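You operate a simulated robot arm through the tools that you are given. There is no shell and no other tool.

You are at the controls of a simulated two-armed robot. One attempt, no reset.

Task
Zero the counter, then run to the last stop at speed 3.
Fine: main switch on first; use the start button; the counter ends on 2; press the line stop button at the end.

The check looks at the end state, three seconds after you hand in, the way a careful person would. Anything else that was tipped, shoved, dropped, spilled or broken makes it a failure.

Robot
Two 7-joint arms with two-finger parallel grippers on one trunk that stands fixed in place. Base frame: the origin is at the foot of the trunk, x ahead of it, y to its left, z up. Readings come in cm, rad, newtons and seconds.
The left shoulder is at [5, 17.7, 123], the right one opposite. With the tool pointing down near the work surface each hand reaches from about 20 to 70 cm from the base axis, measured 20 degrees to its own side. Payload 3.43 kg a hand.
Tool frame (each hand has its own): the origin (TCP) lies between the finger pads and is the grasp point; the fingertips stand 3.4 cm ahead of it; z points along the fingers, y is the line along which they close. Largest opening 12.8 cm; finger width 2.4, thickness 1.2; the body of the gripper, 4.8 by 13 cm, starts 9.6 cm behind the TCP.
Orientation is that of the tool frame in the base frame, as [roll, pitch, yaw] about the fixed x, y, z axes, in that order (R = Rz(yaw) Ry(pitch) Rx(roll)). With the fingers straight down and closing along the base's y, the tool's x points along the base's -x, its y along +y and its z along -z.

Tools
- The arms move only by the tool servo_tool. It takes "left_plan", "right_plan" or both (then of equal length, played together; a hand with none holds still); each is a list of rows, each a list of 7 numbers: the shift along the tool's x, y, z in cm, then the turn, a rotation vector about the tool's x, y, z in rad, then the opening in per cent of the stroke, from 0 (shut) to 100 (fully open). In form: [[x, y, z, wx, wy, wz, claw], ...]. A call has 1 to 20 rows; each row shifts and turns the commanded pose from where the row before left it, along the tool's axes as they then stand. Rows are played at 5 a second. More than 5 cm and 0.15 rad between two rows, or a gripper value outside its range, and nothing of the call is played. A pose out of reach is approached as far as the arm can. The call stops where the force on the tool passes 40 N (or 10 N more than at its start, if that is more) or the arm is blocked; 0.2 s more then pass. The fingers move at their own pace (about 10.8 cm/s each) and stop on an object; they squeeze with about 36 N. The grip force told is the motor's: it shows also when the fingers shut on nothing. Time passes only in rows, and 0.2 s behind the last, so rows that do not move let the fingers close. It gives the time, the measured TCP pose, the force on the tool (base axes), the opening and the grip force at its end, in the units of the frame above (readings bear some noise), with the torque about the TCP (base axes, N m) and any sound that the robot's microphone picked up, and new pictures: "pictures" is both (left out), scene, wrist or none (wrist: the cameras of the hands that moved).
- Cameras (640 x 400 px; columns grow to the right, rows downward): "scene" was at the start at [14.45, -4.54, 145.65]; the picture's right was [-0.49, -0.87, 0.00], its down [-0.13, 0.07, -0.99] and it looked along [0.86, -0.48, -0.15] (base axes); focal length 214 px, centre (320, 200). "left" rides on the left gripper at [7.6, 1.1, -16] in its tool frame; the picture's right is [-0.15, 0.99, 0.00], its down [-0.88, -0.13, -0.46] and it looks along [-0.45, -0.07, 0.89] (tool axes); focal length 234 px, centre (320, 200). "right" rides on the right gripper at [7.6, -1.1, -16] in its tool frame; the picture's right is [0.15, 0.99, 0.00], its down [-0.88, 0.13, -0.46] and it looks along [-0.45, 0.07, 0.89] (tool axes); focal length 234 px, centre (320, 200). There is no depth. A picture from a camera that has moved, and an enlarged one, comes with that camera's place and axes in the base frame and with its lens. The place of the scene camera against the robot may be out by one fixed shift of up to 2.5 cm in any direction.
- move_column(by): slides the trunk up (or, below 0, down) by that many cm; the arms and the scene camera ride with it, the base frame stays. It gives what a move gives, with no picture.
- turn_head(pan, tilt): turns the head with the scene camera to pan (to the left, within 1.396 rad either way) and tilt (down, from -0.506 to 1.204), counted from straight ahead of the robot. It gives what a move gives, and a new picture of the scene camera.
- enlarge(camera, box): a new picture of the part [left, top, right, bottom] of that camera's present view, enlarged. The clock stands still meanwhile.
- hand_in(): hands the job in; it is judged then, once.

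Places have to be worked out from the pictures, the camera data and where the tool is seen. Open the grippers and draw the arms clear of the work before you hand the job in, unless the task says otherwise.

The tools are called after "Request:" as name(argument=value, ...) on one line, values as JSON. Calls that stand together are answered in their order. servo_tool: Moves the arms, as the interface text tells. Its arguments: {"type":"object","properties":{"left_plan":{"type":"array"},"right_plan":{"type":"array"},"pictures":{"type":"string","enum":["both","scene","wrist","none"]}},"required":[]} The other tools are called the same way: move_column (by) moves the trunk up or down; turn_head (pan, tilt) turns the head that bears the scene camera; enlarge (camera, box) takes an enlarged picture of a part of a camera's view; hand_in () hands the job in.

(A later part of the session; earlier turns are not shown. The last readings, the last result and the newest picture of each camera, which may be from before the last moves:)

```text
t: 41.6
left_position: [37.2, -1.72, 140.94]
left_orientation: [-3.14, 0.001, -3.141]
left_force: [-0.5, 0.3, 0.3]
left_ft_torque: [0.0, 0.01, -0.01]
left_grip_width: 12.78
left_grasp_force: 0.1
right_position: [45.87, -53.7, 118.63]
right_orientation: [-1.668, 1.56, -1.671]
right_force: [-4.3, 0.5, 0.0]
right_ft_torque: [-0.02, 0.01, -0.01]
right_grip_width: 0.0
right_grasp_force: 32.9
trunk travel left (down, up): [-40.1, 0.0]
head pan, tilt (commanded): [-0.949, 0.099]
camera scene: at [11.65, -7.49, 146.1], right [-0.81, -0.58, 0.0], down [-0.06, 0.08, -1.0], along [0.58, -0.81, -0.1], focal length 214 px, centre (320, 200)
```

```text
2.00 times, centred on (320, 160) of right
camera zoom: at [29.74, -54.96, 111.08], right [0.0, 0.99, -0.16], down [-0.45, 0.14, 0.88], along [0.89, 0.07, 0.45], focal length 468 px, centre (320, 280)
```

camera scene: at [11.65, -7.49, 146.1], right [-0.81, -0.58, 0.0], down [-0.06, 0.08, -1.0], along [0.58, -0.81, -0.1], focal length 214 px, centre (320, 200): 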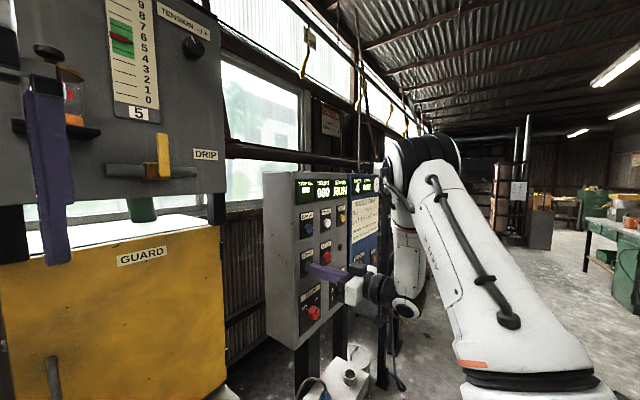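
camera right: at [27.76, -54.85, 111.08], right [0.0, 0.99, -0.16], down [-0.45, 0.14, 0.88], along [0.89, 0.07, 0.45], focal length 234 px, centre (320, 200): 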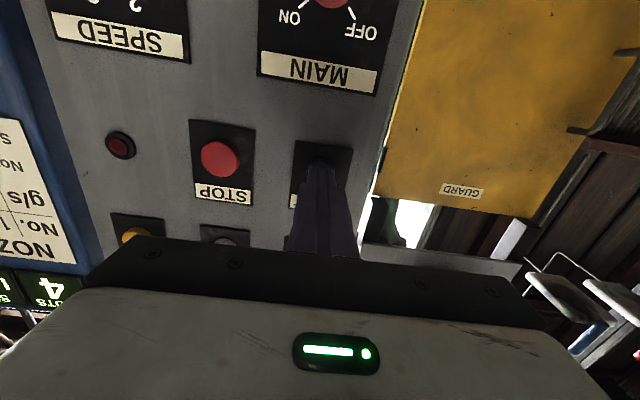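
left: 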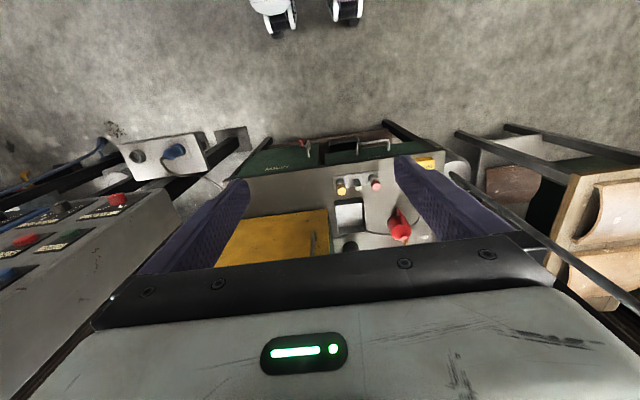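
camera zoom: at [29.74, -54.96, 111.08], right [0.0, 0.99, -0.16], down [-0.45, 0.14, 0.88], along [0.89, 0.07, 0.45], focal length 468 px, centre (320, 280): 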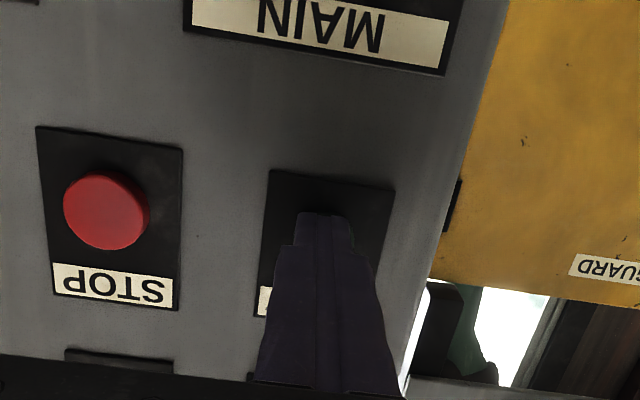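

STATUS is RUN and STOP No. shows dashes (between stops). I release START and move across to stand by in front of STOP (y≈−63.0, z≈118.9).

Request:
servo_tool(right_plan=[[0, 0, -2.5, 0, 0, 0, 0], [-0.1, -4.65, 0, 0, 0, 0, 0], [-0.1, -4.65, 0, 0, 0, 0, 0]], pictures="both")

Request:
enlarge(camera="scene", box=[240, 130, 440, 300])

Request:
enlarge(camera="right", box=[200, 60, 440, 260])

```text
t: 42.4
left_position: [37.29, -1.84, 141.06]
left_orientation: [-3.14, 0.003, -3.141]
left_force: [-0.6, 0.5, 0.5]
left_ft_torque: [0.0, -0.03, -0.04]
left_grip_width: 12.77
left_grasp_force: 0.0
right_position: [43.29, -63.19, 119.21]
right_orientation: [-1.648, 1.561, -1.648]
right_force: [0.2, 0.0, -0.5]
right_ft_torque: [-0.01, -0.01, 0.03]
right_grip_width: 0.0
right_grasp_force: 33.0
trunk travel left (down, up): [-40.1, 0.0]
head pan, tilt (commanded): [-0.949, 0.099]
camera scene: at [11.69, -7.52, 146.1], right [-0.81, -0.58, 0.0], down [-0.06, 0.08, -0.99], along [0.58, -0.81, -0.1], focal length 214 px, centre (320, 200)
camera right: at [27.31, -64.49, 111.69], right [0.0, 0.99, -0.16], down [-0.45, 0.14, 0.88], along [0.89, 0.07, 0.45], focal length 234 px, centre (320, 200)
```

scene: 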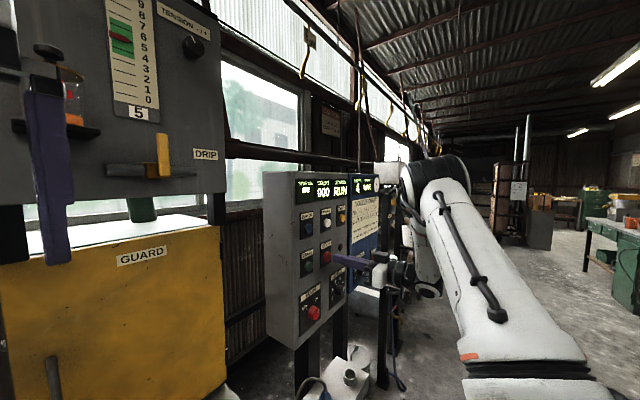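
right: 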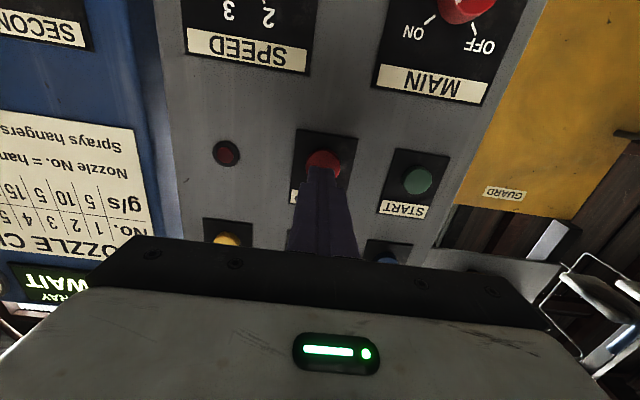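

```text
2.35 times, centred on (340, 215) of scene
camera zoom: at [11.69, -7.52, 146.1], right [-0.81, -0.58, 0.0], down [-0.06, 0.08, -0.99], along [0.58, -0.81, -0.1], focal length 505 px, centre (273, 165)
```

zoom: 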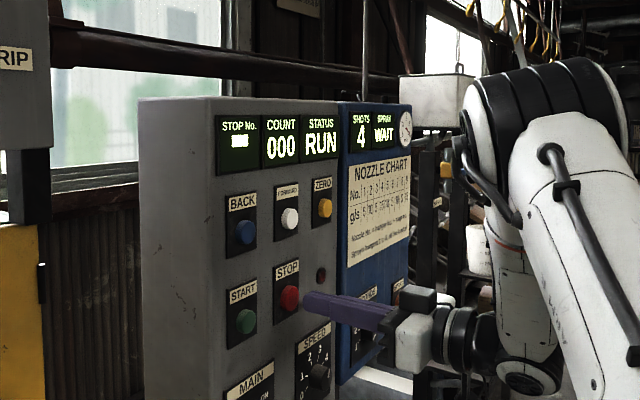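

```text
2.00 times, centred on (320, 160) of right
camera zoom: at [27.31, -64.49, 111.69], right [0.0, 0.99, -0.16], down [-0.45, 0.14, 0.88], along [0.89, 0.07, 0.45], focal length 468 px, centre (320, 280)
```

zoom: 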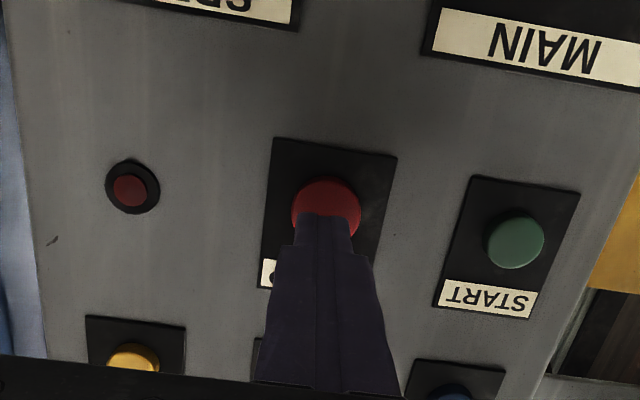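

Standing by in front of STOP. I wait in short steps and watch the display.

Request:
servo_tool(right_plan=[[0, 0, 0, 0, 0, 0, 0], [0, 0, 0, 0, 0, 0, 0], [0, 0, 0, 0, 0, 0, 0]], pictures="none")

Request:
enlarge(camera="scene", box=[240, 130, 440, 300])

```text
t: 43.2
left_position: [37.38, -1.64, 140.94]
left_orientation: [-3.139, 0.001, -3.14]
left_force: [0.0, 0.1, -0.8]
left_ft_torque: [0.02, 0.01, -0.04]
left_grip_width: 12.81
left_grasp_force: 0.0
right_position: [43.38, -63.21, 119.21]
right_orientation: [-1.707, 1.559, -1.708]
right_force: [0.0, 0.5, 0.3]
right_ft_torque: [0.0, 0.0, 0.02]
right_grip_width: 0.0
right_grasp_force: 32.8
trunk travel left (down, up): [-40.1, 0.0]
head pan, tilt (commanded): [-0.949, 0.099]
```

```text
2.35 times, centred on (340, 215) of scene
camera zoom: at [11.72, -7.5, 146.09], right [-0.81, -0.58, 0.0], down [-0.06, 0.08, -0.99], along [0.58, -0.81, -0.1], focal length 505 px, centre (273, 165)
```

zoom: 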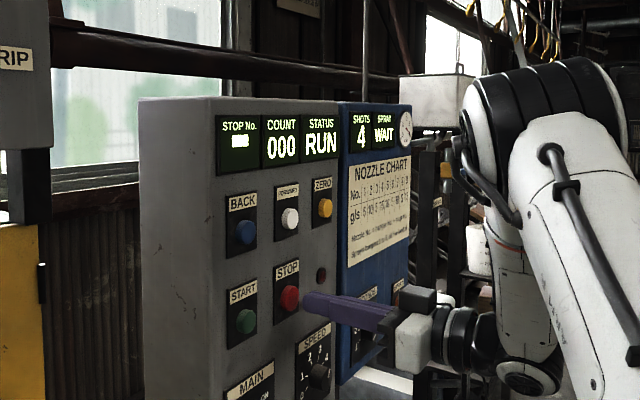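

Still RUN between stops, COUNT 000. I wait a little more.

Request:
servo_tool(right_plan=[[0, 0, 0, 0, 0, 0, 0], [0, 0, 0, 0, 0, 0, 0], [0, 0, 0, 0, 0, 0, 0], [0, 0, 0, 0, 0, 0, 0]], pictures="none")

Request:
enlarge(camera="scene", box=[240, 130, 440, 300])

```text
t: 44.2
left_position: [37.05, -1.68, 140.99]
left_orientation: [-3.14, 0.002, 3.14]
left_force: [-0.9, 0.9, 0.1]
left_ft_torque: [-0.02, -0.01, 0.01]
left_grip_width: 12.81
left_grasp_force: 0.1
right_position: [43.37, -63.24, 119.21]
right_orientation: [-1.696, 1.559, -1.697]
right_force: [-0.3, 0.0, 0.0]
right_ft_torque: [-0.02, -0.04, 0.01]
right_grip_width: 0.0
right_grasp_force: 32.6
trunk travel left (down, up): [-40.1, 0.0]
head pan, tilt (commanded): [-0.949, 0.099]
```

```text
2.35 times, centred on (340, 215) of scene
camera zoom: at [11.72, -7.49, 146.09], right [-0.81, -0.58, 0.0], down [-0.06, 0.08, -1.0], along [0.58, -0.81, -0.1], focal length 505 px, centre (273, 165)
```

zoom: 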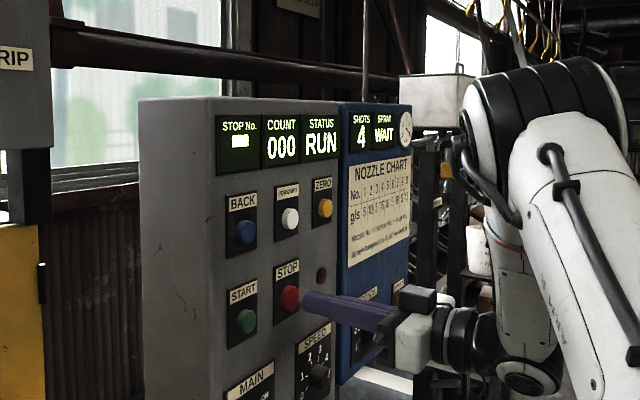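

Still running between stops. I wait another second with a full scene picture to check what is moving.

Request:
servo_tool(right_plan=[[0, 0, 0, 0, 0, 0, 0], [0, 0, 0, 0, 0, 0, 0], [0, 0, 0, 0, 0, 0, 0], [0, 0, 0, 0, 0, 0, 0]], pictures="scene")

Request:
enlarge(camera="scene", box=[240, 130, 440, 300])

```text
t: 45.2
left_position: [37.22, -1.69, 140.98]
left_orientation: [-3.141, 0.004, -3.14]
left_force: [0.1, -0.4, 0.2]
left_ft_torque: [-0.01, -0.05, 0.02]
left_grip_width: 12.79
left_grasp_force: 0.0
right_position: [43.42, -63.13, 119.32]
right_orientation: [-1.698, 1.557, -1.701]
right_force: [0.4, 0.7, 0.5]
right_ft_torque: [0.02, 0.02, -0.02]
right_grip_width: 0.0
right_grasp_force: 32.8
trunk travel left (down, up): [-40.1, 0.0]
head pan, tilt (commanded): [-0.949, 0.099]
camera scene: at [11.72, -7.49, 146.09], right [-0.81, -0.58, 0.0], down [-0.06, 0.08, -1.0], along [0.58, -0.81, -0.1], focal length 214 px, centre (320, 200)
```

scene: 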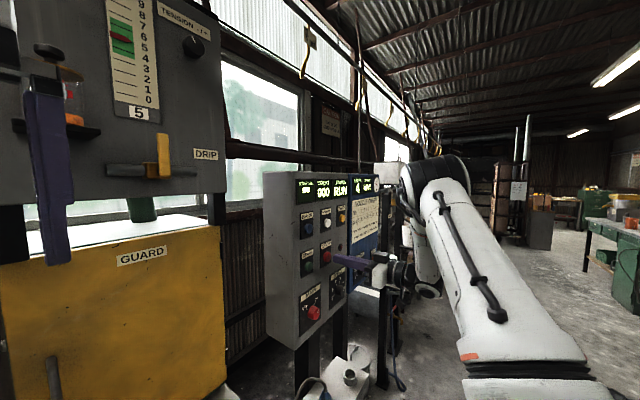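

```text
2.35 times, centred on (340, 215) of scene
camera zoom: at [11.72, -7.49, 146.09], right [-0.81, -0.58, 0.0], down [-0.06, 0.08, -1.0], along [0.58, -0.81, -0.1], focal length 505 px, centre (273, 165)
```

zoom: 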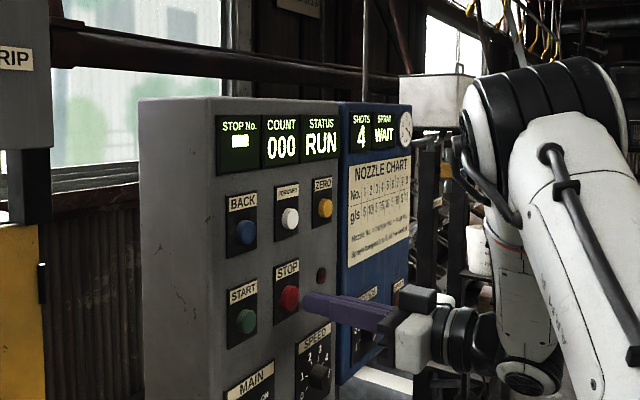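

Still RUN, COUNT 000. I keep waiting in about 1-second steps.

Request:
servo_tool(right_plan=[[0, 0, 0, 0, 0, 0, 0], [0, 0, 0, 0, 0, 0, 0], [0, 0, 0, 0, 0, 0, 0], [0, 0, 0, 0, 0, 0, 0]], pictures="none")

Request:
enlarge(camera="scene", box=[290, 160, 400, 240])

```text
t: 46.2
left_position: [37.21, -1.69, 140.98]
left_orientation: [-3.14, 0.002, -3.141]
left_force: [0.5, -0.8, -0.7]
left_ft_torque: [0.01, 0.02, -0.01]
left_grip_width: 12.8
left_grasp_force: 0.1
right_position: [43.34, -63.22, 119.29]
right_orientation: [-1.697, 1.558, -1.697]
right_force: [0.2, 0.8, -0.3]
right_ft_torque: [-0.01, 0.0, -0.01]
right_grip_width: 0.01
right_grasp_force: 33.0
trunk travel left (down, up): [-40.1, 0.0]
head pan, tilt (commanded): [-0.949, 0.099]
```

```text
5.00 times, centred on (345, 200) of scene
camera zoom: at [11.72, -7.49, 146.09], right [-0.81, -0.58, 0.0], down [-0.06, 0.08, -1.0], along [0.58, -0.81, -0.1], focal length 1072 px, centre (195, 200)
```

zoom: 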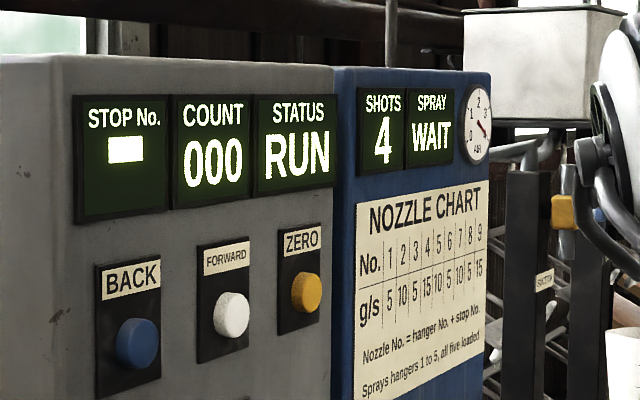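

Still running; I continue waiting.

Request:
servo_tool(right_plan=[[0, 0, 0, 0, 0, 0, 0], [0, 0, 0, 0, 0, 0, 0], [0, 0, 0, 0, 0, 0, 0], [0, 0, 0, 0, 0, 0, 0]], pictures="none")

Request:
enlarge(camera="scene", box=[290, 160, 400, 240])

```text
t: 47.2
left_position: [37.31, -1.66, 140.97]
left_orientation: [-3.141, 0.003, -3.142]
left_force: [-0.7, -0.3, 0.3]
left_ft_torque: [0.03, -0.01, -0.03]
left_grip_width: 12.78
left_grasp_force: 0.1
right_position: [43.36, -63.16, 119.39]
right_orientation: [-1.699, 1.558, -1.698]
right_force: [0.1, -0.5, 0.1]
right_ft_torque: [0.0, 0.02, -0.03]
right_grip_width: 0.02
right_grasp_force: 33.0
trunk travel left (down, up): [-40.1, 0.0]
head pan, tilt (commanded): [-0.949, 0.099]
```

```text
5.00 times, centred on (345, 200) of scene
camera zoom: at [11.72, -7.49, 146.09], right [-0.81, -0.58, 0.0], down [-0.06, 0.08, -1.0], along [0.58, -0.81, -0.1], focal length 1072 px, centre (195, 200)
```

zoom: 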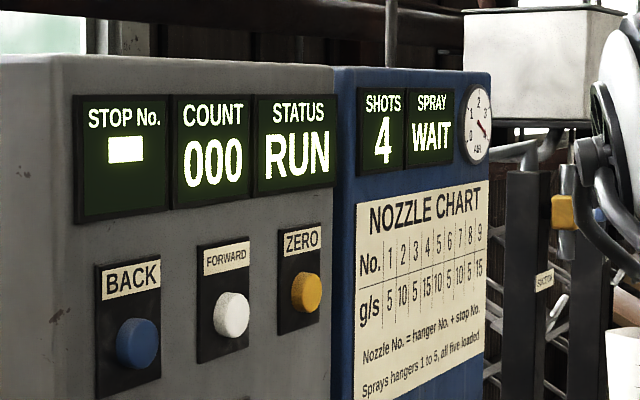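

No change yet. I continue with ~1.2 s steps.

Request:
servo_tool(right_plan=[[0, 0, 0, 0, 0, 0, 0], [0, 0, 0, 0, 0, 0, 0], [0, 0, 0, 0, 0, 0, 0], [0, 0, 0, 0, 0, 0, 0], [0, 0, 0, 0, 0, 0, 0]], pictures="none")

Request:
enlarge(camera="scene", box=[290, 160, 400, 240])

```text
t: 48.4
left_position: [37.23, -1.67, 141.08]
left_orientation: [-3.139, 0.003, 3.141]
left_force: [0.2, -0.6, 0.4]
left_ft_torque: [0.0, 0.01, 0.01]
left_grip_width: 12.78
left_grasp_force: 0.1
right_position: [43.38, -63.24, 119.27]
right_orientation: [-1.698, 1.558, -1.7]
right_force: [0.5, -0.5, -0.7]
right_ft_torque: [-0.03, -0.03, -0.02]
right_grip_width: 0.03
right_grasp_force: 33.4
trunk travel left (down, up): [-40.1, 0.0]
head pan, tilt (commanded): [-0.949, 0.099]
```

```text
5.00 times, centred on (345, 200) of scene
camera zoom: at [11.72, -7.49, 146.09], right [-0.81, -0.58, 0.0], down [-0.06, 0.08, -1.0], along [0.58, -0.81, -0.1], focal length 1072 px, centre (195, 200)
```

zoom: 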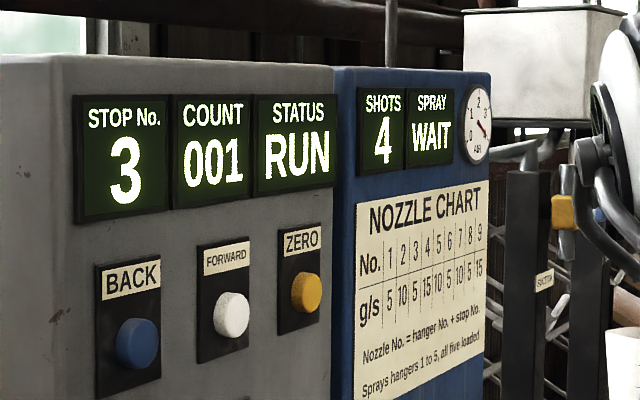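

It passes stop 3 now with COUNT 001, still RUN — about 6.5 s per stop. The last stop (4, COUNT 2) should come near t≈54–55; I wait about 4 s first, then in fine steps.

Request:
servo_tool(right_plan=[[0, 0, 0, 0, 0, 0, 0], [0, 0, 0, 0, 0, 0, 0]], pictures="none")

Request:
enlarge(camera="scene", box=[290, 160, 400, 240])

```text
t: 49.0
left_position: [37.1, -1.69, 141.04]
left_orientation: [-3.141, 0.002, -3.141]
left_force: [0.3, -0.4, -0.9]
left_ft_torque: [-0.01, 0.03, -0.02]
left_grip_width: 12.81
left_grasp_force: 0.0
right_position: [43.38, -63.19, 119.19]
right_orientation: [-1.697, 1.559, -1.7]
right_force: [-1.3, 0.8, 0.0]
right_ft_torque: [0.02, 0.01, 0.0]
right_grip_width: 0.02
right_grasp_force: 33.1
trunk travel left (down, up): [-40.1, 0.0]
head pan, tilt (commanded): [-0.949, 0.099]
```

```text
5.00 times, centred on (345, 200) of scene
camera zoom: at [11.72, -7.49, 146.09], right [-0.81, -0.58, 0.0], down [-0.06, 0.08, -1.0], along [0.58, -0.81, -0.1], focal length 1072 px, centre (195, 200)
```

zoom: 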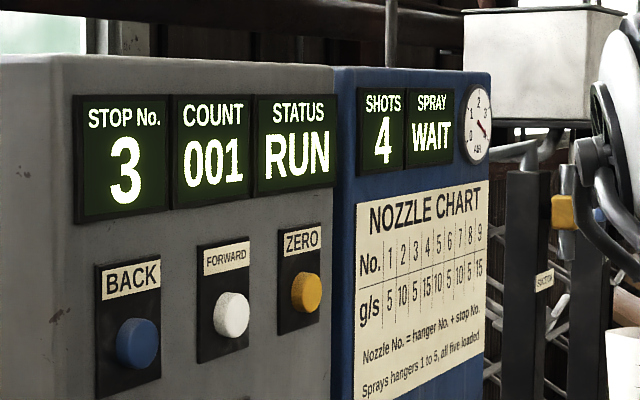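

Still on stop 3 (within its window). I edge 0.6 cm closer to STOP and keep waiting.

Request:
servo_tool(right_plan=[[0, 0, 0.3, 0, 0, 0, 0], [0, 0, 0.3, 0, 0, 0, 0], [0, 0, 0, 0, 0, 0, 0]], pictures="wrist")

Request:
enlarge(camera="scene", box=[290, 160, 400, 240])

Request:
enlarge(camera="right", box=[200, 60, 440, 260])

```text
t: 49.8
left_position: [37.14, -1.66, 140.99]
left_orientation: [-3.14, 0.003, 3.141]
left_force: [0.2, -0.3, -0.2]
left_ft_torque: [0.0, 0.04, 0.01]
left_grip_width: 12.79
left_grasp_force: 0.0
right_position: [43.99, -63.15, 119.04]
right_orientation: [-1.724, 1.561, -1.723]
right_force: [0.9, 0.1, -1.0]
right_ft_torque: [-0.02, 0.02, -0.04]
right_grip_width: 0.0
right_grasp_force: 33.3
trunk travel left (down, up): [-40.1, 0.0]
head pan, tilt (commanded): [-0.949, 0.099]
camera right: at [27.94, -64.34, 111.53], right [0.0, 0.99, -0.16], down [-0.45, 0.14, 0.88], along [0.89, 0.07, 0.45], focal length 234 px, centre (320, 200)
```

right: 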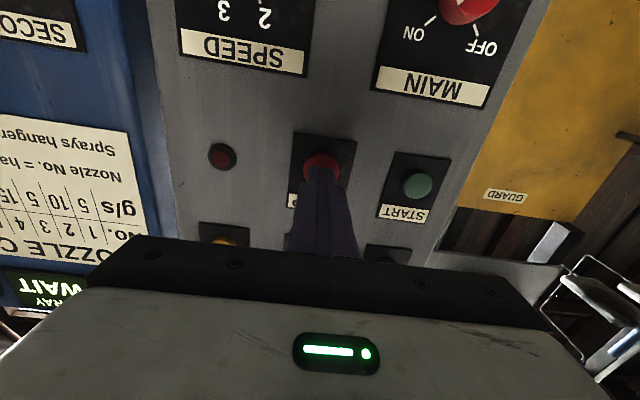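

```text
5.00 times, centred on (345, 200) of scene
camera zoom: at [11.72, -7.49, 146.09], right [-0.81, -0.58, 0.0], down [-0.06, 0.08, -1.0], along [0.58, -0.81, -0.1], focal length 1072 px, centre (195, 200)
```

zoom: 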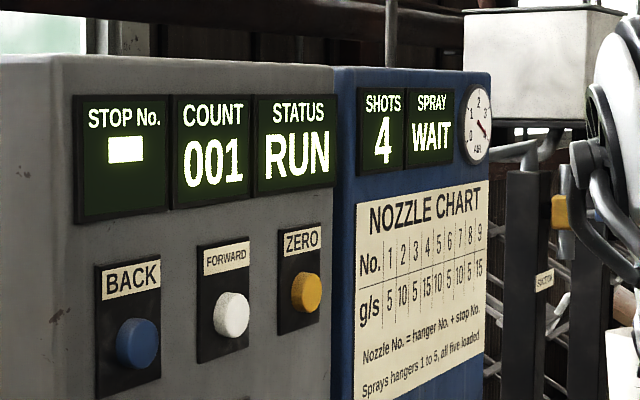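

```text
2.00 times, centred on (320, 160) of right
camera zoom: at [27.94, -64.34, 111.53], right [0.0, 0.99, -0.16], down [-0.45, 0.14, 0.88], along [0.89, 0.07, 0.45], focal length 468 px, centre (320, 280)
```

zoom: 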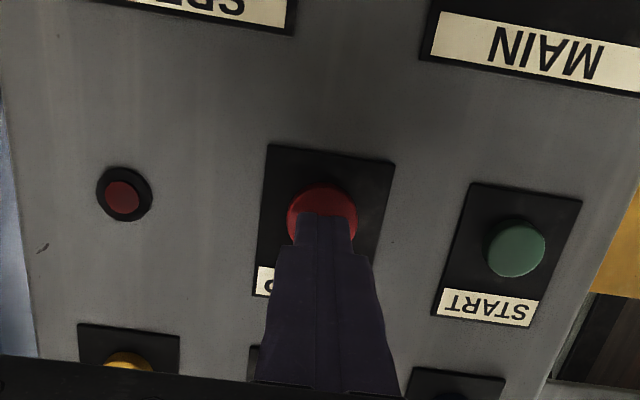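

Past stop 3 now (dashes again), COUNT 001. I inch closer to STOP's face while waiting so that a press will be quick.

Request:
servo_tool(right_plan=[[0, 0, 0.3, 0, 0, 0, 0], [0, 0, 0, 0, 0, 0, 0], [0, 0, 0, 0, 0, 0, 0]], pictures="none")

Request:
enlarge(camera="scene", box=[290, 160, 400, 280])

```text
t: 50.6
left_position: [37.21, -1.65, 141.07]
left_orientation: [-3.141, 0.002, 3.141]
left_force: [0.6, 0.7, 0.4]
left_ft_torque: [-0.02, 0.0, 0.0]
left_grip_width: 12.82
left_grasp_force: 0.0
right_position: [44.16, -63.04, 119.1]
right_orientation: [-1.721, 1.559, -1.721]
right_force: [-0.6, 0.2, -0.5]
right_ft_torque: [-0.02, 0.02, -0.02]
right_grip_width: 0.01
right_grasp_force: 33.0
trunk travel left (down, up): [-40.1, 0.0]
head pan, tilt (commanded): [-0.949, 0.099]
```

```text
3.33 times, centred on (345, 220) of scene
camera zoom: at [11.73, -7.49, 146.09], right [-0.81, -0.58, 0.0], down [-0.06, 0.08, -1.0], along [0.58, -0.81, -0.1], focal length 715 px, centre (237, 133)
```

zoom: 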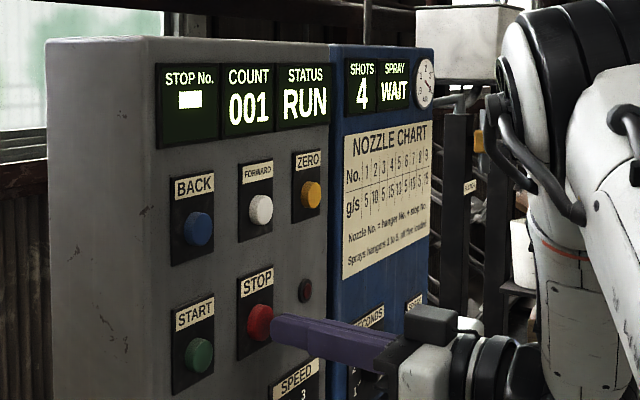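

The tip is about 0.5 cm off the STOP face. I wait further in moderate steps.

Request:
servo_tool(right_plan=[[0, 0, 0, 0, 0, 0, 0], [0, 0, 0, 0, 0, 0, 0], [0, 0, 0, 0, 0, 0, 0], [0, 0, 0, 0, 0, 0, 0], [0, 0, 0, 0, 0, 0, 0], [0, 0, 0, 0, 0, 0, 0]], pictures="none")

Request:
enlarge(camera="scene", box=[290, 160, 400, 280])

```text
t: 52.0
left_position: [37.19, -1.67, 140.96]
left_orientation: [-3.14, 0.003, -3.14]
left_force: [-0.9, 0.6, 1.0]
left_ft_torque: [-0.03, -0.03, -0.01]
left_grip_width: 12.78
left_grasp_force: 0.0
right_position: [44.15, -63.05, 119.1]
right_orientation: [-1.704, 1.56, -1.705]
right_force: [0.1, 0.4, -0.3]
right_ft_torque: [0.02, -0.01, -0.03]
right_grip_width: 0.01
right_grasp_force: 33.4
trunk travel left (down, up): [-40.1, 0.0]
head pan, tilt (commanded): [-0.949, 0.099]
```

```text
3.33 times, centred on (345, 220) of scene
camera zoom: at [11.72, -7.49, 146.09], right [-0.81, -0.58, 0.0], down [-0.06, 0.08, -1.0], along [0.58, -0.81, -0.1], focal length 715 px, centre (237, 133)
```

zoom: 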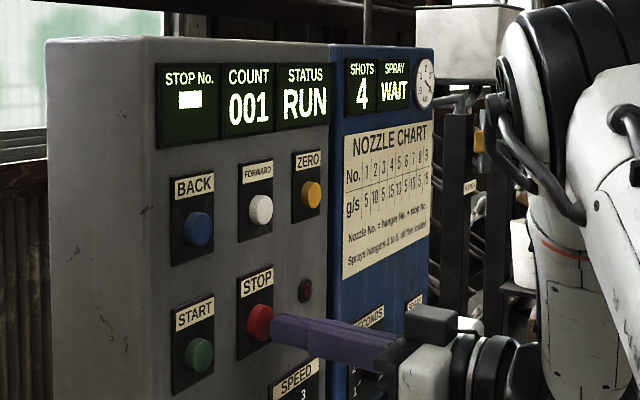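

No change (RUN, 001). I wait another 1.4 s.

Request:
servo_tool(right_plan=[[0, 0, 0, 0, 0, 0, 0], [0, 0, 0, 0, 0, 0, 0], [0, 0, 0, 0, 0, 0, 0], [0, 0, 0, 0, 0, 0, 0], [0, 0, 0, 0, 0, 0, 0], [0, 0, 0, 0, 0, 0, 0]], pictures="none")

Request:
enlarge(camera="scene", box=[290, 160, 400, 280])

```text
t: 53.4
left_position: [37.32, -1.64, 141.04]
left_orientation: [-3.139, 0.002, -3.14]
left_force: [-1.2, -1.0, -0.4]
left_ft_torque: [-0.01, -0.06, 0.0]
left_grip_width: 12.83
left_grasp_force: 0.0
right_position: [44.3, -63.16, 119.01]
right_orientation: [-1.706, 1.558, -1.707]
right_force: [1.0, -0.1, 0.4]
right_ft_torque: [-0.01, -0.02, -0.01]
right_grip_width: 0.02
right_grasp_force: 33.5
trunk travel left (down, up): [-40.1, 0.0]
head pan, tilt (commanded): [-0.949, 0.099]
```

```text
3.33 times, centred on (345, 220) of scene
camera zoom: at [11.72, -7.49, 146.09], right [-0.81, -0.58, 0.0], down [-0.06, 0.08, -1.0], along [0.58, -0.81, -0.1], focal length 715 px, centre (237, 133)
```

zoom: 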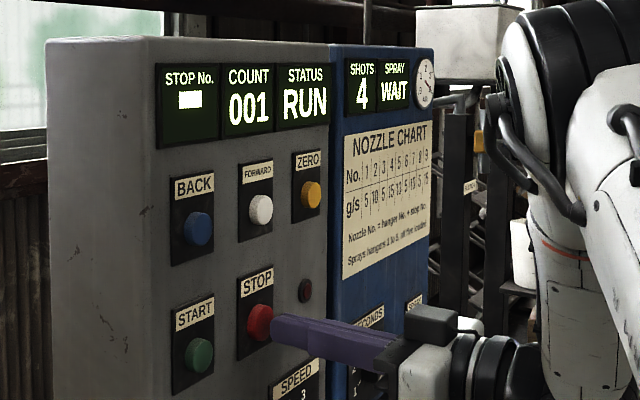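

Still between stops. Now finer steps (0.8 s) as the last stop should be near.

Request:
servo_tool(right_plan=[[0, 0, 0, 0, 0, 0, 0], [0, 0, 0, 0, 0, 0, 0], [0, 0, 0, 0, 0, 0, 0]], pictures="none")

Request:
enlarge(camera="scene", box=[290, 160, 400, 280])

```text
t: 54.2
left_position: [37.34, -1.64, 141.04]
left_orientation: [-3.14, 0.001, 3.14]
left_force: [0.2, -0.3, 0.1]
left_ft_torque: [0.0, 0.02, -0.01]
left_grip_width: 12.8
left_grasp_force: 0.0
right_position: [44.23, -63.07, 118.98]
right_orientation: [-1.706, 1.559, -1.705]
right_force: [-0.4, -0.1, -0.1]
right_ft_torque: [0.0, 0.01, 0.0]
right_grip_width: 0.0
right_grasp_force: 32.8
trunk travel left (down, up): [-40.1, 0.0]
head pan, tilt (commanded): [-0.949, 0.099]
```

```text
3.33 times, centred on (345, 220) of scene
camera zoom: at [11.72, -7.49, 146.09], right [-0.81, -0.58, 0.0], down [-0.06, 0.08, -1.0], along [0.58, -0.81, -0.1], focal length 715 px, centre (237, 133)
```

zoom: 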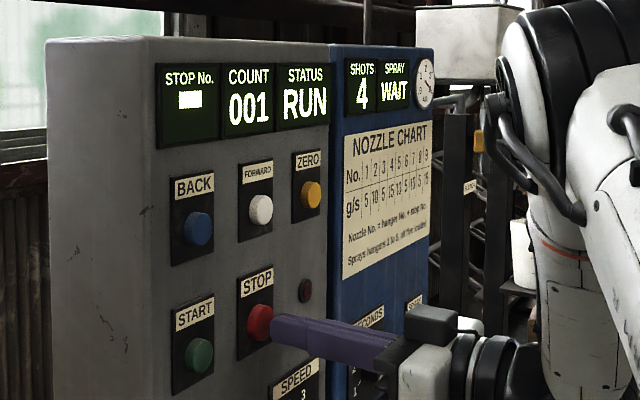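

Still 001, RUN. Smaller steps now (0.4 s).

Request:
servo_tool(right_plan=[[0, 0, 0, 0, 0, 0, 0]], pictures="none")

Request:
enlarge(camera="scene", box=[290, 160, 400, 280])

```text
t: 54.6
left_position: [37.2, -1.69, 141.01]
left_orientation: [-3.14, 0.0, 3.141]
left_force: [0.1, 0.4, -0.1]
left_ft_torque: [-0.01, 0.01, 0.02]
left_grip_width: 12.79
left_grasp_force: 0.1
right_position: [44.22, -63.11, 118.92]
right_orientation: [-1.706, 1.558, -1.707]
right_force: [-0.3, 0.7, -0.3]
right_ft_torque: [0.0, 0.0, -0.01]
right_grip_width: 0.01
right_grasp_force: 32.9
trunk travel left (down, up): [-40.1, 0.0]
head pan, tilt (commanded): [-0.949, 0.099]
```

```text
3.33 times, centred on (345, 220) of scene
camera zoom: at [11.72, -7.49, 146.09], right [-0.81, -0.58, 0.0], down [-0.06, 0.08, -1.0], along [0.58, -0.81, -0.1], focal length 715 px, centre (237, 133)
```

zoom: 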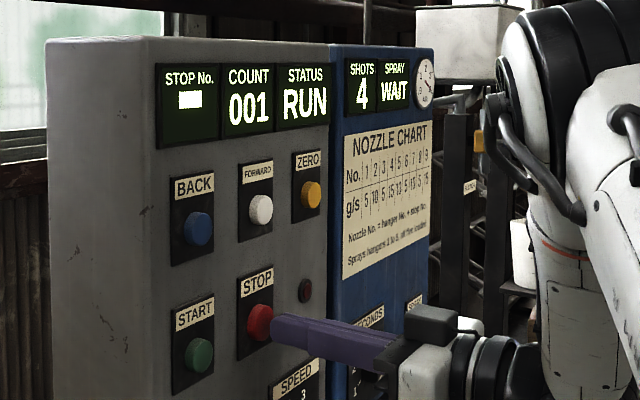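

No change; another 0.4 s step.

Request:
servo_tool(right_plan=[[0, 0, 0, 0, 0, 0, 0]], pictures="none")

Request:
enlarge(camera="scene", box=[290, 160, 400, 280])

```text
t: 55.0
left_position: [37.28, -1.65, 141.01]
left_orientation: [-3.14, 0.002, 3.141]
left_force: [-0.7, 0.5, 0.3]
left_ft_torque: [0.01, 0.02, 0.0]
left_grip_width: 12.82
left_grasp_force: 0.0
right_position: [44.09, -63.07, 119.09]
right_orientation: [-1.705, 1.559, -1.706]
right_force: [-0.2, -0.1, -0.1]
right_ft_torque: [0.03, 0.02, 0.0]
right_grip_width: 0.0
right_grasp_force: 33.2
trunk travel left (down, up): [-40.1, 0.0]
head pan, tilt (commanded): [-0.949, 0.099]
```

```text
3.33 times, centred on (345, 220) of scene
camera zoom: at [11.72, -7.49, 146.09], right [-0.81, -0.58, 0.0], down [-0.06, 0.08, -1.0], along [0.58, -0.81, -0.1], focal length 715 px, centre (237, 133)
```

zoom: 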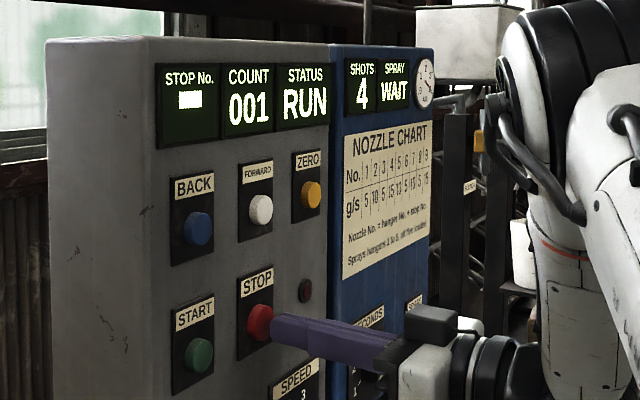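

Still running; another 0.4 s.

Request:
servo_tool(right_plan=[[0, 0, 0, 0, 0, 0, 0]], pictures="none")

Request:
enlarge(camera="scene", box=[290, 160, 400, 280])

```text
t: 55.4
left_position: [37.27, -1.63, 140.97]
left_orientation: [-3.14, 0.002, 3.142]
left_force: [-0.5, 0.1, 0.5]
left_ft_torque: [0.01, 0.03, -0.01]
left_grip_width: 12.8
left_grasp_force: 0.0
right_position: [44.21, -63.2, 119.05]
right_orientation: [-1.707, 1.558, -1.709]
right_force: [0.4, -0.4, 0.0]
right_ft_torque: [-0.04, -0.01, 0.01]
right_grip_width: 0.01
right_grasp_force: 32.6
trunk travel left (down, up): [-40.1, 0.0]
head pan, tilt (commanded): [-0.949, 0.099]
```

```text
3.33 times, centred on (345, 220) of scene
camera zoom: at [11.72, -7.49, 146.09], right [-0.81, -0.58, 0.0], down [-0.06, 0.08, -1.0], along [0.58, -0.81, -0.1], focal length 715 px, centre (237, 133)
```

zoom: 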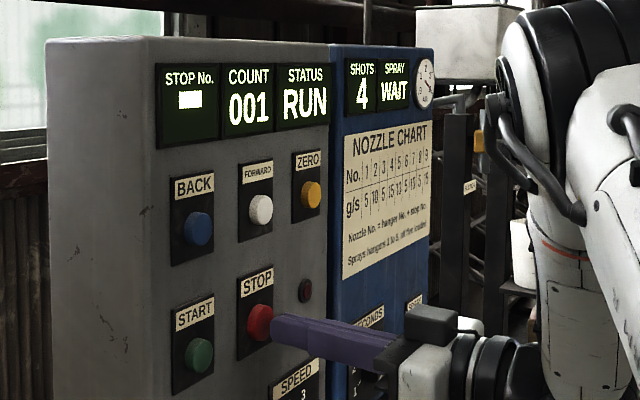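

Still 001; another 0.4 s.

Request:
servo_tool(right_plan=[[0, 0, 0, 0, 0, 0, 0]], pictures="none")

Request:
enlarge(camera="scene", box=[290, 160, 400, 280])

```text
t: 55.8
left_position: [37.24, -1.7, 141.02]
left_orientation: [-3.139, 0.001, 3.14]
left_force: [-0.3, 0.2, -0.3]
left_ft_torque: [0.0, 0.05, 0.02]
left_grip_width: 12.81
left_grasp_force: 0.0
right_position: [44.14, -63.01, 119.03]
right_orientation: [-1.705, 1.558, -1.706]
right_force: [0.2, 0.8, 0.0]
right_ft_torque: [-0.02, 0.0, 0.01]
right_grip_width: 0.0
right_grasp_force: 33.0
trunk travel left (down, up): [-40.1, 0.0]
head pan, tilt (commanded): [-0.949, 0.099]
```

```text
3.33 times, centred on (345, 220) of scene
camera zoom: at [11.72, -7.49, 146.09], right [-0.81, -0.58, 0.0], down [-0.06, 0.08, -1.0], along [0.58, -0.81, -0.1], focal length 715 px, centre (237, 133)
```

zoom: 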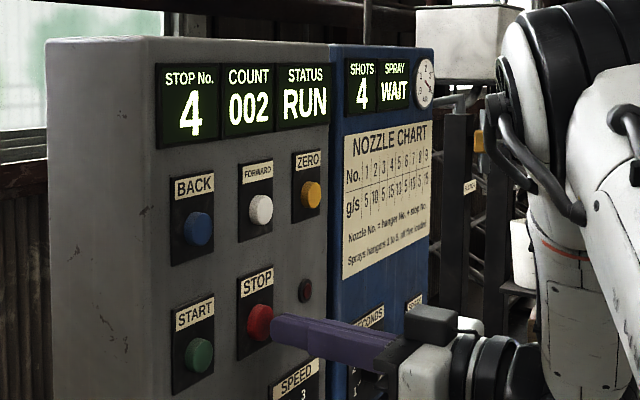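

STOP No. 4, COUNT 002 – the last stop is reached. I press STOP right now.

Request:
servo_tool(right_plan=[[0, 0, 1.6, 0, 0, 0, 0], [0, 0, 0.2, 0, 0, 0, 0]], pictures="none")

Request:
enlarge(camera="scene", box=[290, 160, 400, 280])

```text
t: 56.4
left_position: [37.03, -1.71, 141.03]
left_orientation: [-3.139, 0.003, -3.14]
left_force: [0.0, 1.0, -0.2]
left_ft_torque: [0.02, 0.01, -0.02]
left_grip_width: 12.81
left_grasp_force: 0.1
right_position: [45.87, -63.03, 119.06]
right_orientation: [-1.515, 1.56, -1.516]
right_force: [-7.1, -0.1, 1.7]
right_ft_torque: [0.05, -0.06, 0.01]
right_grip_width: 0.0
right_grasp_force: 32.9
trunk travel left (down, up): [-40.1, 0.0]
head pan, tilt (commanded): [-0.949, 0.099]
heard: click
```

```text
3.33 times, centred on (345, 220) of scene
camera zoom: at [11.59, -7.47, 146.11], right [-0.81, -0.58, 0.0], down [-0.06, 0.08, -1.0], along [0.58, -0.81, -0.1], focal length 715 px, centre (237, 133)
```

zoom: 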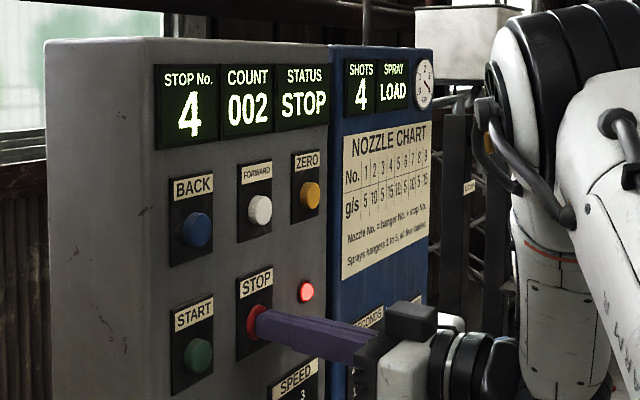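

STATUS is STOP with STOP No. 4, COUNT 002 and the red lamp lit. I retract the hand from the button.

Request:
servo_tool(right_plan=[[0, 0, -2, 0, 0, 0, 0], [0, 0, -3, 0, 0, 0, 0], [0, 0, -4, 0, 0, 0, 0], [0, 0, -4, 0, 0, 0, 0]], pictures="both")

Request:
enlarge(camera="scene", box=[260, 150, 400, 340])

Request:
enlarge(camera="right", box=[100, 0, 500, 260])

```text
t: 57.4
left_position: [37.11, -1.68, 140.98]
left_orientation: [-3.139, 0.001, -3.141]
left_force: [-0.2, -0.8, 0.3]
left_ft_torque: [-0.01, 0.02, -0.05]
left_grip_width: 12.8
left_grasp_force: 0.1
right_position: [33.06, -63.09, 118.95]
right_orientation: [-1.61, 1.558, -1.611]
right_force: [0.0, 0.5, -0.2]
right_ft_torque: [0.01, -0.02, 0.0]
right_grip_width: 0.0
right_grasp_force: 32.7
trunk travel left (down, up): [-40.1, 0.0]
head pan, tilt (commanded): [-0.949, 0.099]
camera scene: at [11.67, -7.49, 146.1], right [-0.81, -0.58, 0.0], down [-0.06, 0.08, -1.0], along [0.58, -0.81, -0.1], focal length 214 px, centre (320, 200)
camera right: at [16.94, -64.35, 111.43], right [0.0, 0.99, -0.16], down [-0.46, 0.14, 0.88], along [0.89, 0.07, 0.45], focal length 234 px, centre (320, 200)
```

scene: 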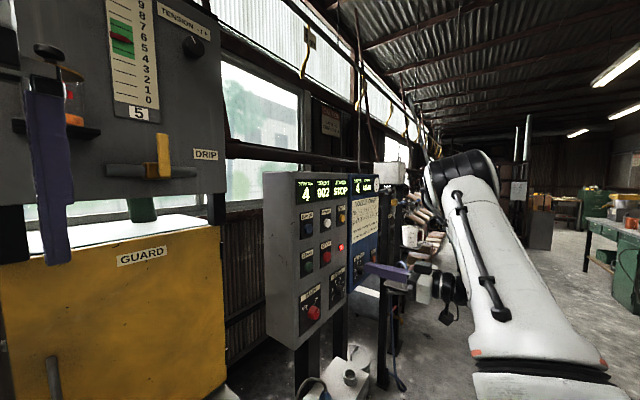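
right: 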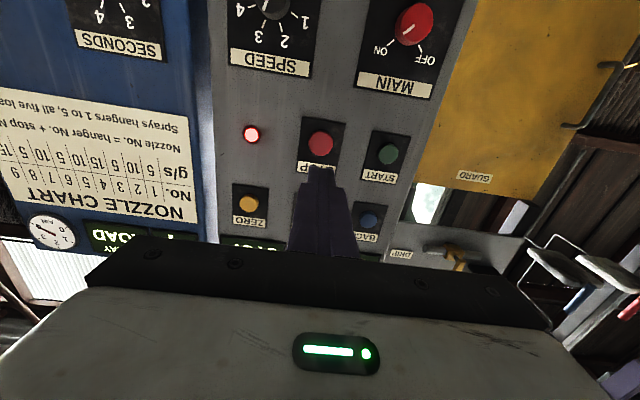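

```text
2.11 times, centred on (330, 245) of scene
camera zoom: at [11.67, -7.49, 146.1], right [-0.81, -0.58, 0.0], down [-0.06, 0.08, -1.0], along [0.58, -0.81, -0.1], focal length 452 px, centre (299, 105)
```

zoom: 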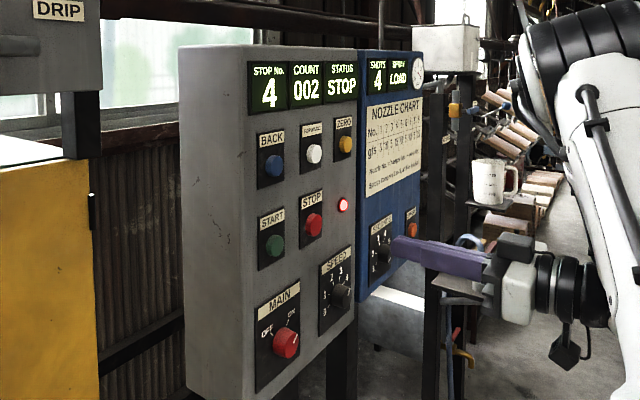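

```text
1.54 times, centred on (300, 130) of right
camera zoom: at [16.94, -64.35, 111.43], right [0.0, 0.99, -0.16], down [-0.46, 0.14, 0.88], along [0.89, 0.07, 0.45], focal length 360 px, centre (351, 308)
```

zoom: 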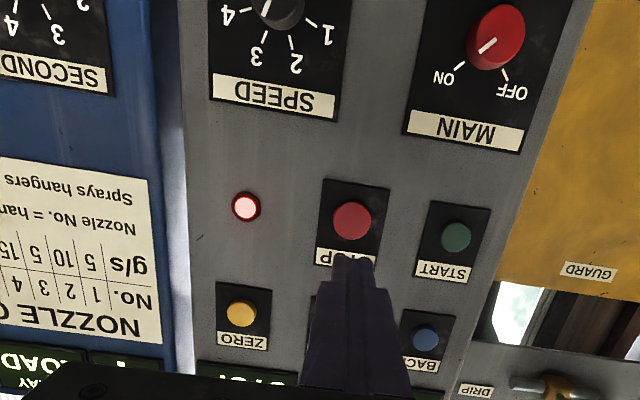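

Everything reads right: STOP No. 4, COUNT 002, STOP, MAIN on, SPEED 3. I check the dark item near the wrist in the scene view and the knob state before clearing the arm.

Request:
enlarge(camera="scene", box=[360, 220, 500, 340])

Request:
enlarge(camera="scene", box=[290, 240, 360, 330])

```text
3.33 times, centred on (430, 280) of scene
camera zoom: at [11.67, -7.49, 146.1], right [-0.81, -0.58, 0.0], down [-0.06, 0.08, -1.0], along [0.58, -0.81, -0.1], focal length 715 px, centre (-47, -67)
```

zoom: 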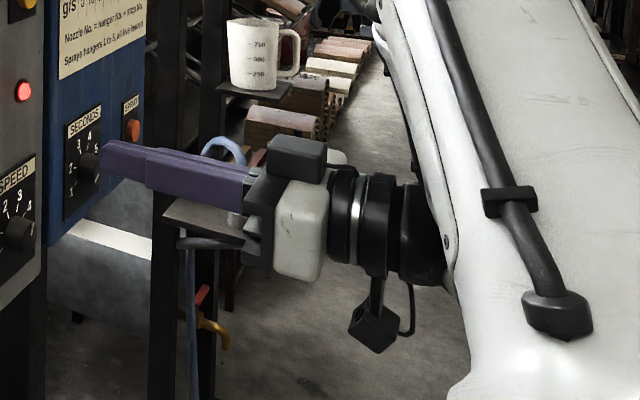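

```text
4.44 times, centred on (325, 285) of scene
camera zoom: at [11.67, -7.49, 146.1], right [-0.81, -0.58, 0.0], down [-0.06, 0.08, -1.0], along [0.58, -0.81, -0.1], focal length 953 px, centre (298, -178)
```

zoom: 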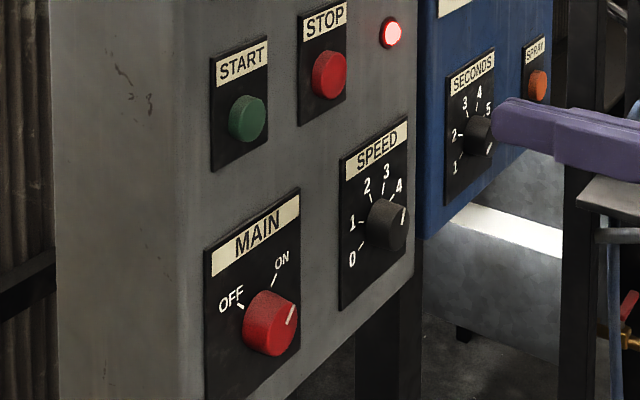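

The dark item is just the wrist camera on its bracket. I retrace my earlier collision-free path: back away, turn the tool down, open the gripper and return near the start pose.

Request:
servo_tool(right_plan=[[-3.7, 1.7, -1.83, 0, 0, 0, 0], [-3.7, 1.7, -1.83, 0, 0, 0, 10], [-3.7, 1.7, -1.83, 0, 0, 0, 20], [0, 0, 0, 0, 0.143, 0, 20], [0, 0, 0, 0, 0.143, 0, 20], [0, 0, 0, 0, 0.143, 0, 20], [0, 0, 0, 0, 0.143, 0, 20], [0, 0, 0, 0, 0.143, 0, 20], [0, 0, 0, 0, 0.143, 0, 20], [0, 0, 0, 0, 0.143, 0, 20], [0, 0, 0, 0, 0.143, 0, 20], [0, 0, 0, 0, 0.143, 0, 20], [0, 0, 0, 0, 0.143, 0, 20], [0, 0, 0, 0, 0.14, 0, 20]], pictures="both")

Request:
servo_tool(right_plan=[[-1.0, 3.3, -2.2, 0, 0, 0, 30], [-1.0, 3.3, -2.2, 0, 0, 0, 50], [-1.0, 3.3, -2.2, 0, 0, 0, 70], [-1.0, 3.3, -2.2, 0, 0, 0, 90], [-1.0, 3.3, -2.2, 0, 0, 0, 100], [0, 0, 0, 0, 0, 0, 100]], pictures="both")

Request:
enlarge(camera="scene", box=[260, 150, 400, 340])

```text
t: 60.4
left_position: [37.19, -1.62, 140.94]
left_orientation: [-3.141, 0.001, 3.141]
left_force: [-0.6, 0.0, 0.0]
left_ft_torque: [0.01, 0.0, -0.02]
left_grip_width: 12.84
left_grasp_force: 0.0
right_position: [27.68, -57.85, 129.96]
right_orientation: [-3.131, 0.0, 3.14]
right_force: [0.5, 0.0, -0.1]
right_ft_torque: [0.03, 0.0, 0.01]
right_grip_width: 2.58
right_grasp_force: 0.1
trunk travel left (down, up): [-40.1, 0.0]
head pan, tilt (commanded): [-0.949, 0.099]
camera scene: at [11.76, -7.49, 146.09], right [-0.81, -0.58, 0.0], down [-0.06, 0.08, -0.99], along [0.58, -0.81, -0.1], focal length 214 px, centre (320, 200)
camera right: at [20.05, -58.9, 145.96], right [-0.14, 0.99, -0.01], down [0.88, 0.13, 0.45], along [0.45, 0.06, -0.89], focal length 234 px, centre (320, 200)
```

scene: 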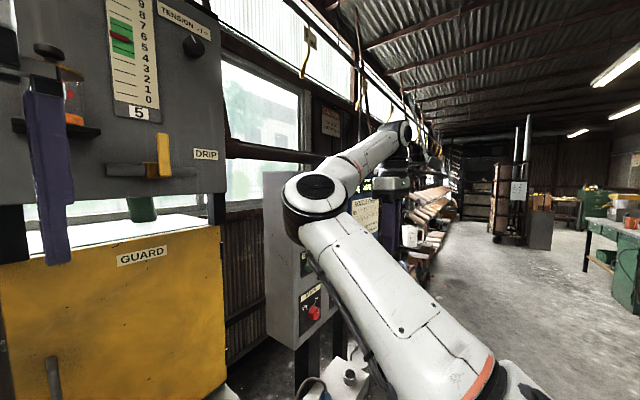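
right: 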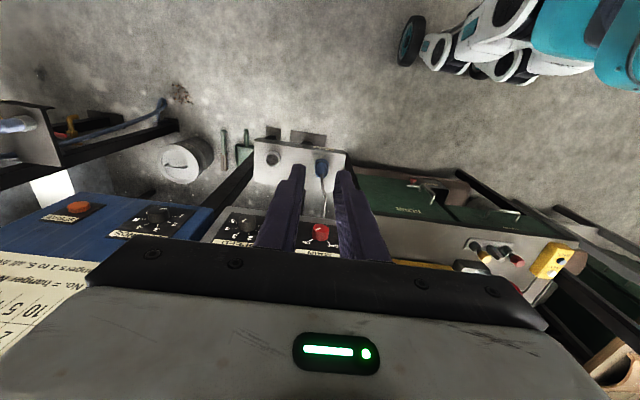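

```text
t: 61.8
left_position: [37.25, -1.73, 140.97]
left_orientation: [-3.139, 0.0, 3.141]
left_force: [-0.3, 1.0, 0.6]
left_ft_torque: [0.01, 0.02, 0.02]
left_grip_width: 12.8
left_grasp_force: 0.0
right_position: [32.67, -41.21, 140.76]
right_orientation: [-3.128, -0.002, 3.14]
right_force: [0.4, 0.2, -0.5]
right_ft_torque: [0.04, -0.02, 0.03]
right_grip_width: 12.8
right_grasp_force: 0.0
trunk travel left (down, up): [-40.1, 0.0]
head pan, tilt (commanded): [-0.949, 0.099]
camera scene: at [11.79, -7.55, 146.08], right [-0.81, -0.58, 0.0], down [-0.06, 0.08, -0.99], along [0.58, -0.81, -0.1], focal length 214 px, centre (320, 200)
camera right: at [25.05, -42.14, 156.68], right [-0.15, 0.99, -0.01], down [0.88, 0.13, 0.45], along [0.45, 0.06, -0.89], focal length 234 px, centre (320, 200)
```

scene: 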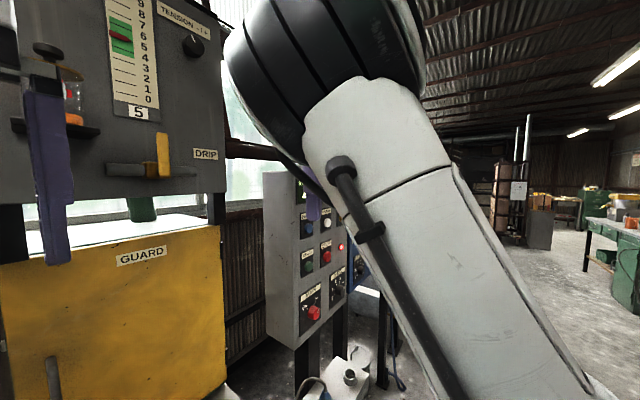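
right: 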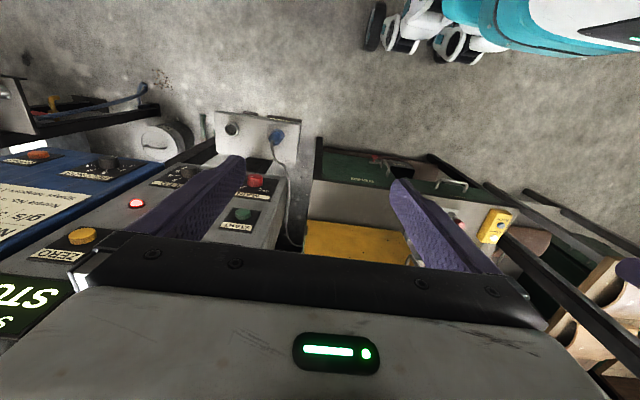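

```text
2.11 times, centred on (330, 245) of scene
camera zoom: at [11.79, -7.55, 146.08], right [-0.81, -0.58, 0.0], down [-0.06, 0.08, -0.99], along [0.58, -0.81, -0.1], focal length 452 px, centre (299, 105)
```

zoom: 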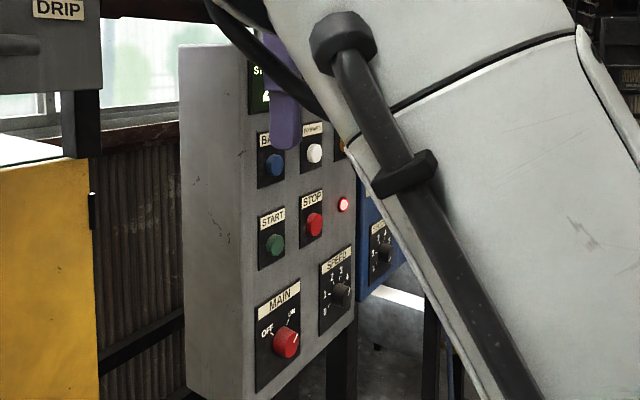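

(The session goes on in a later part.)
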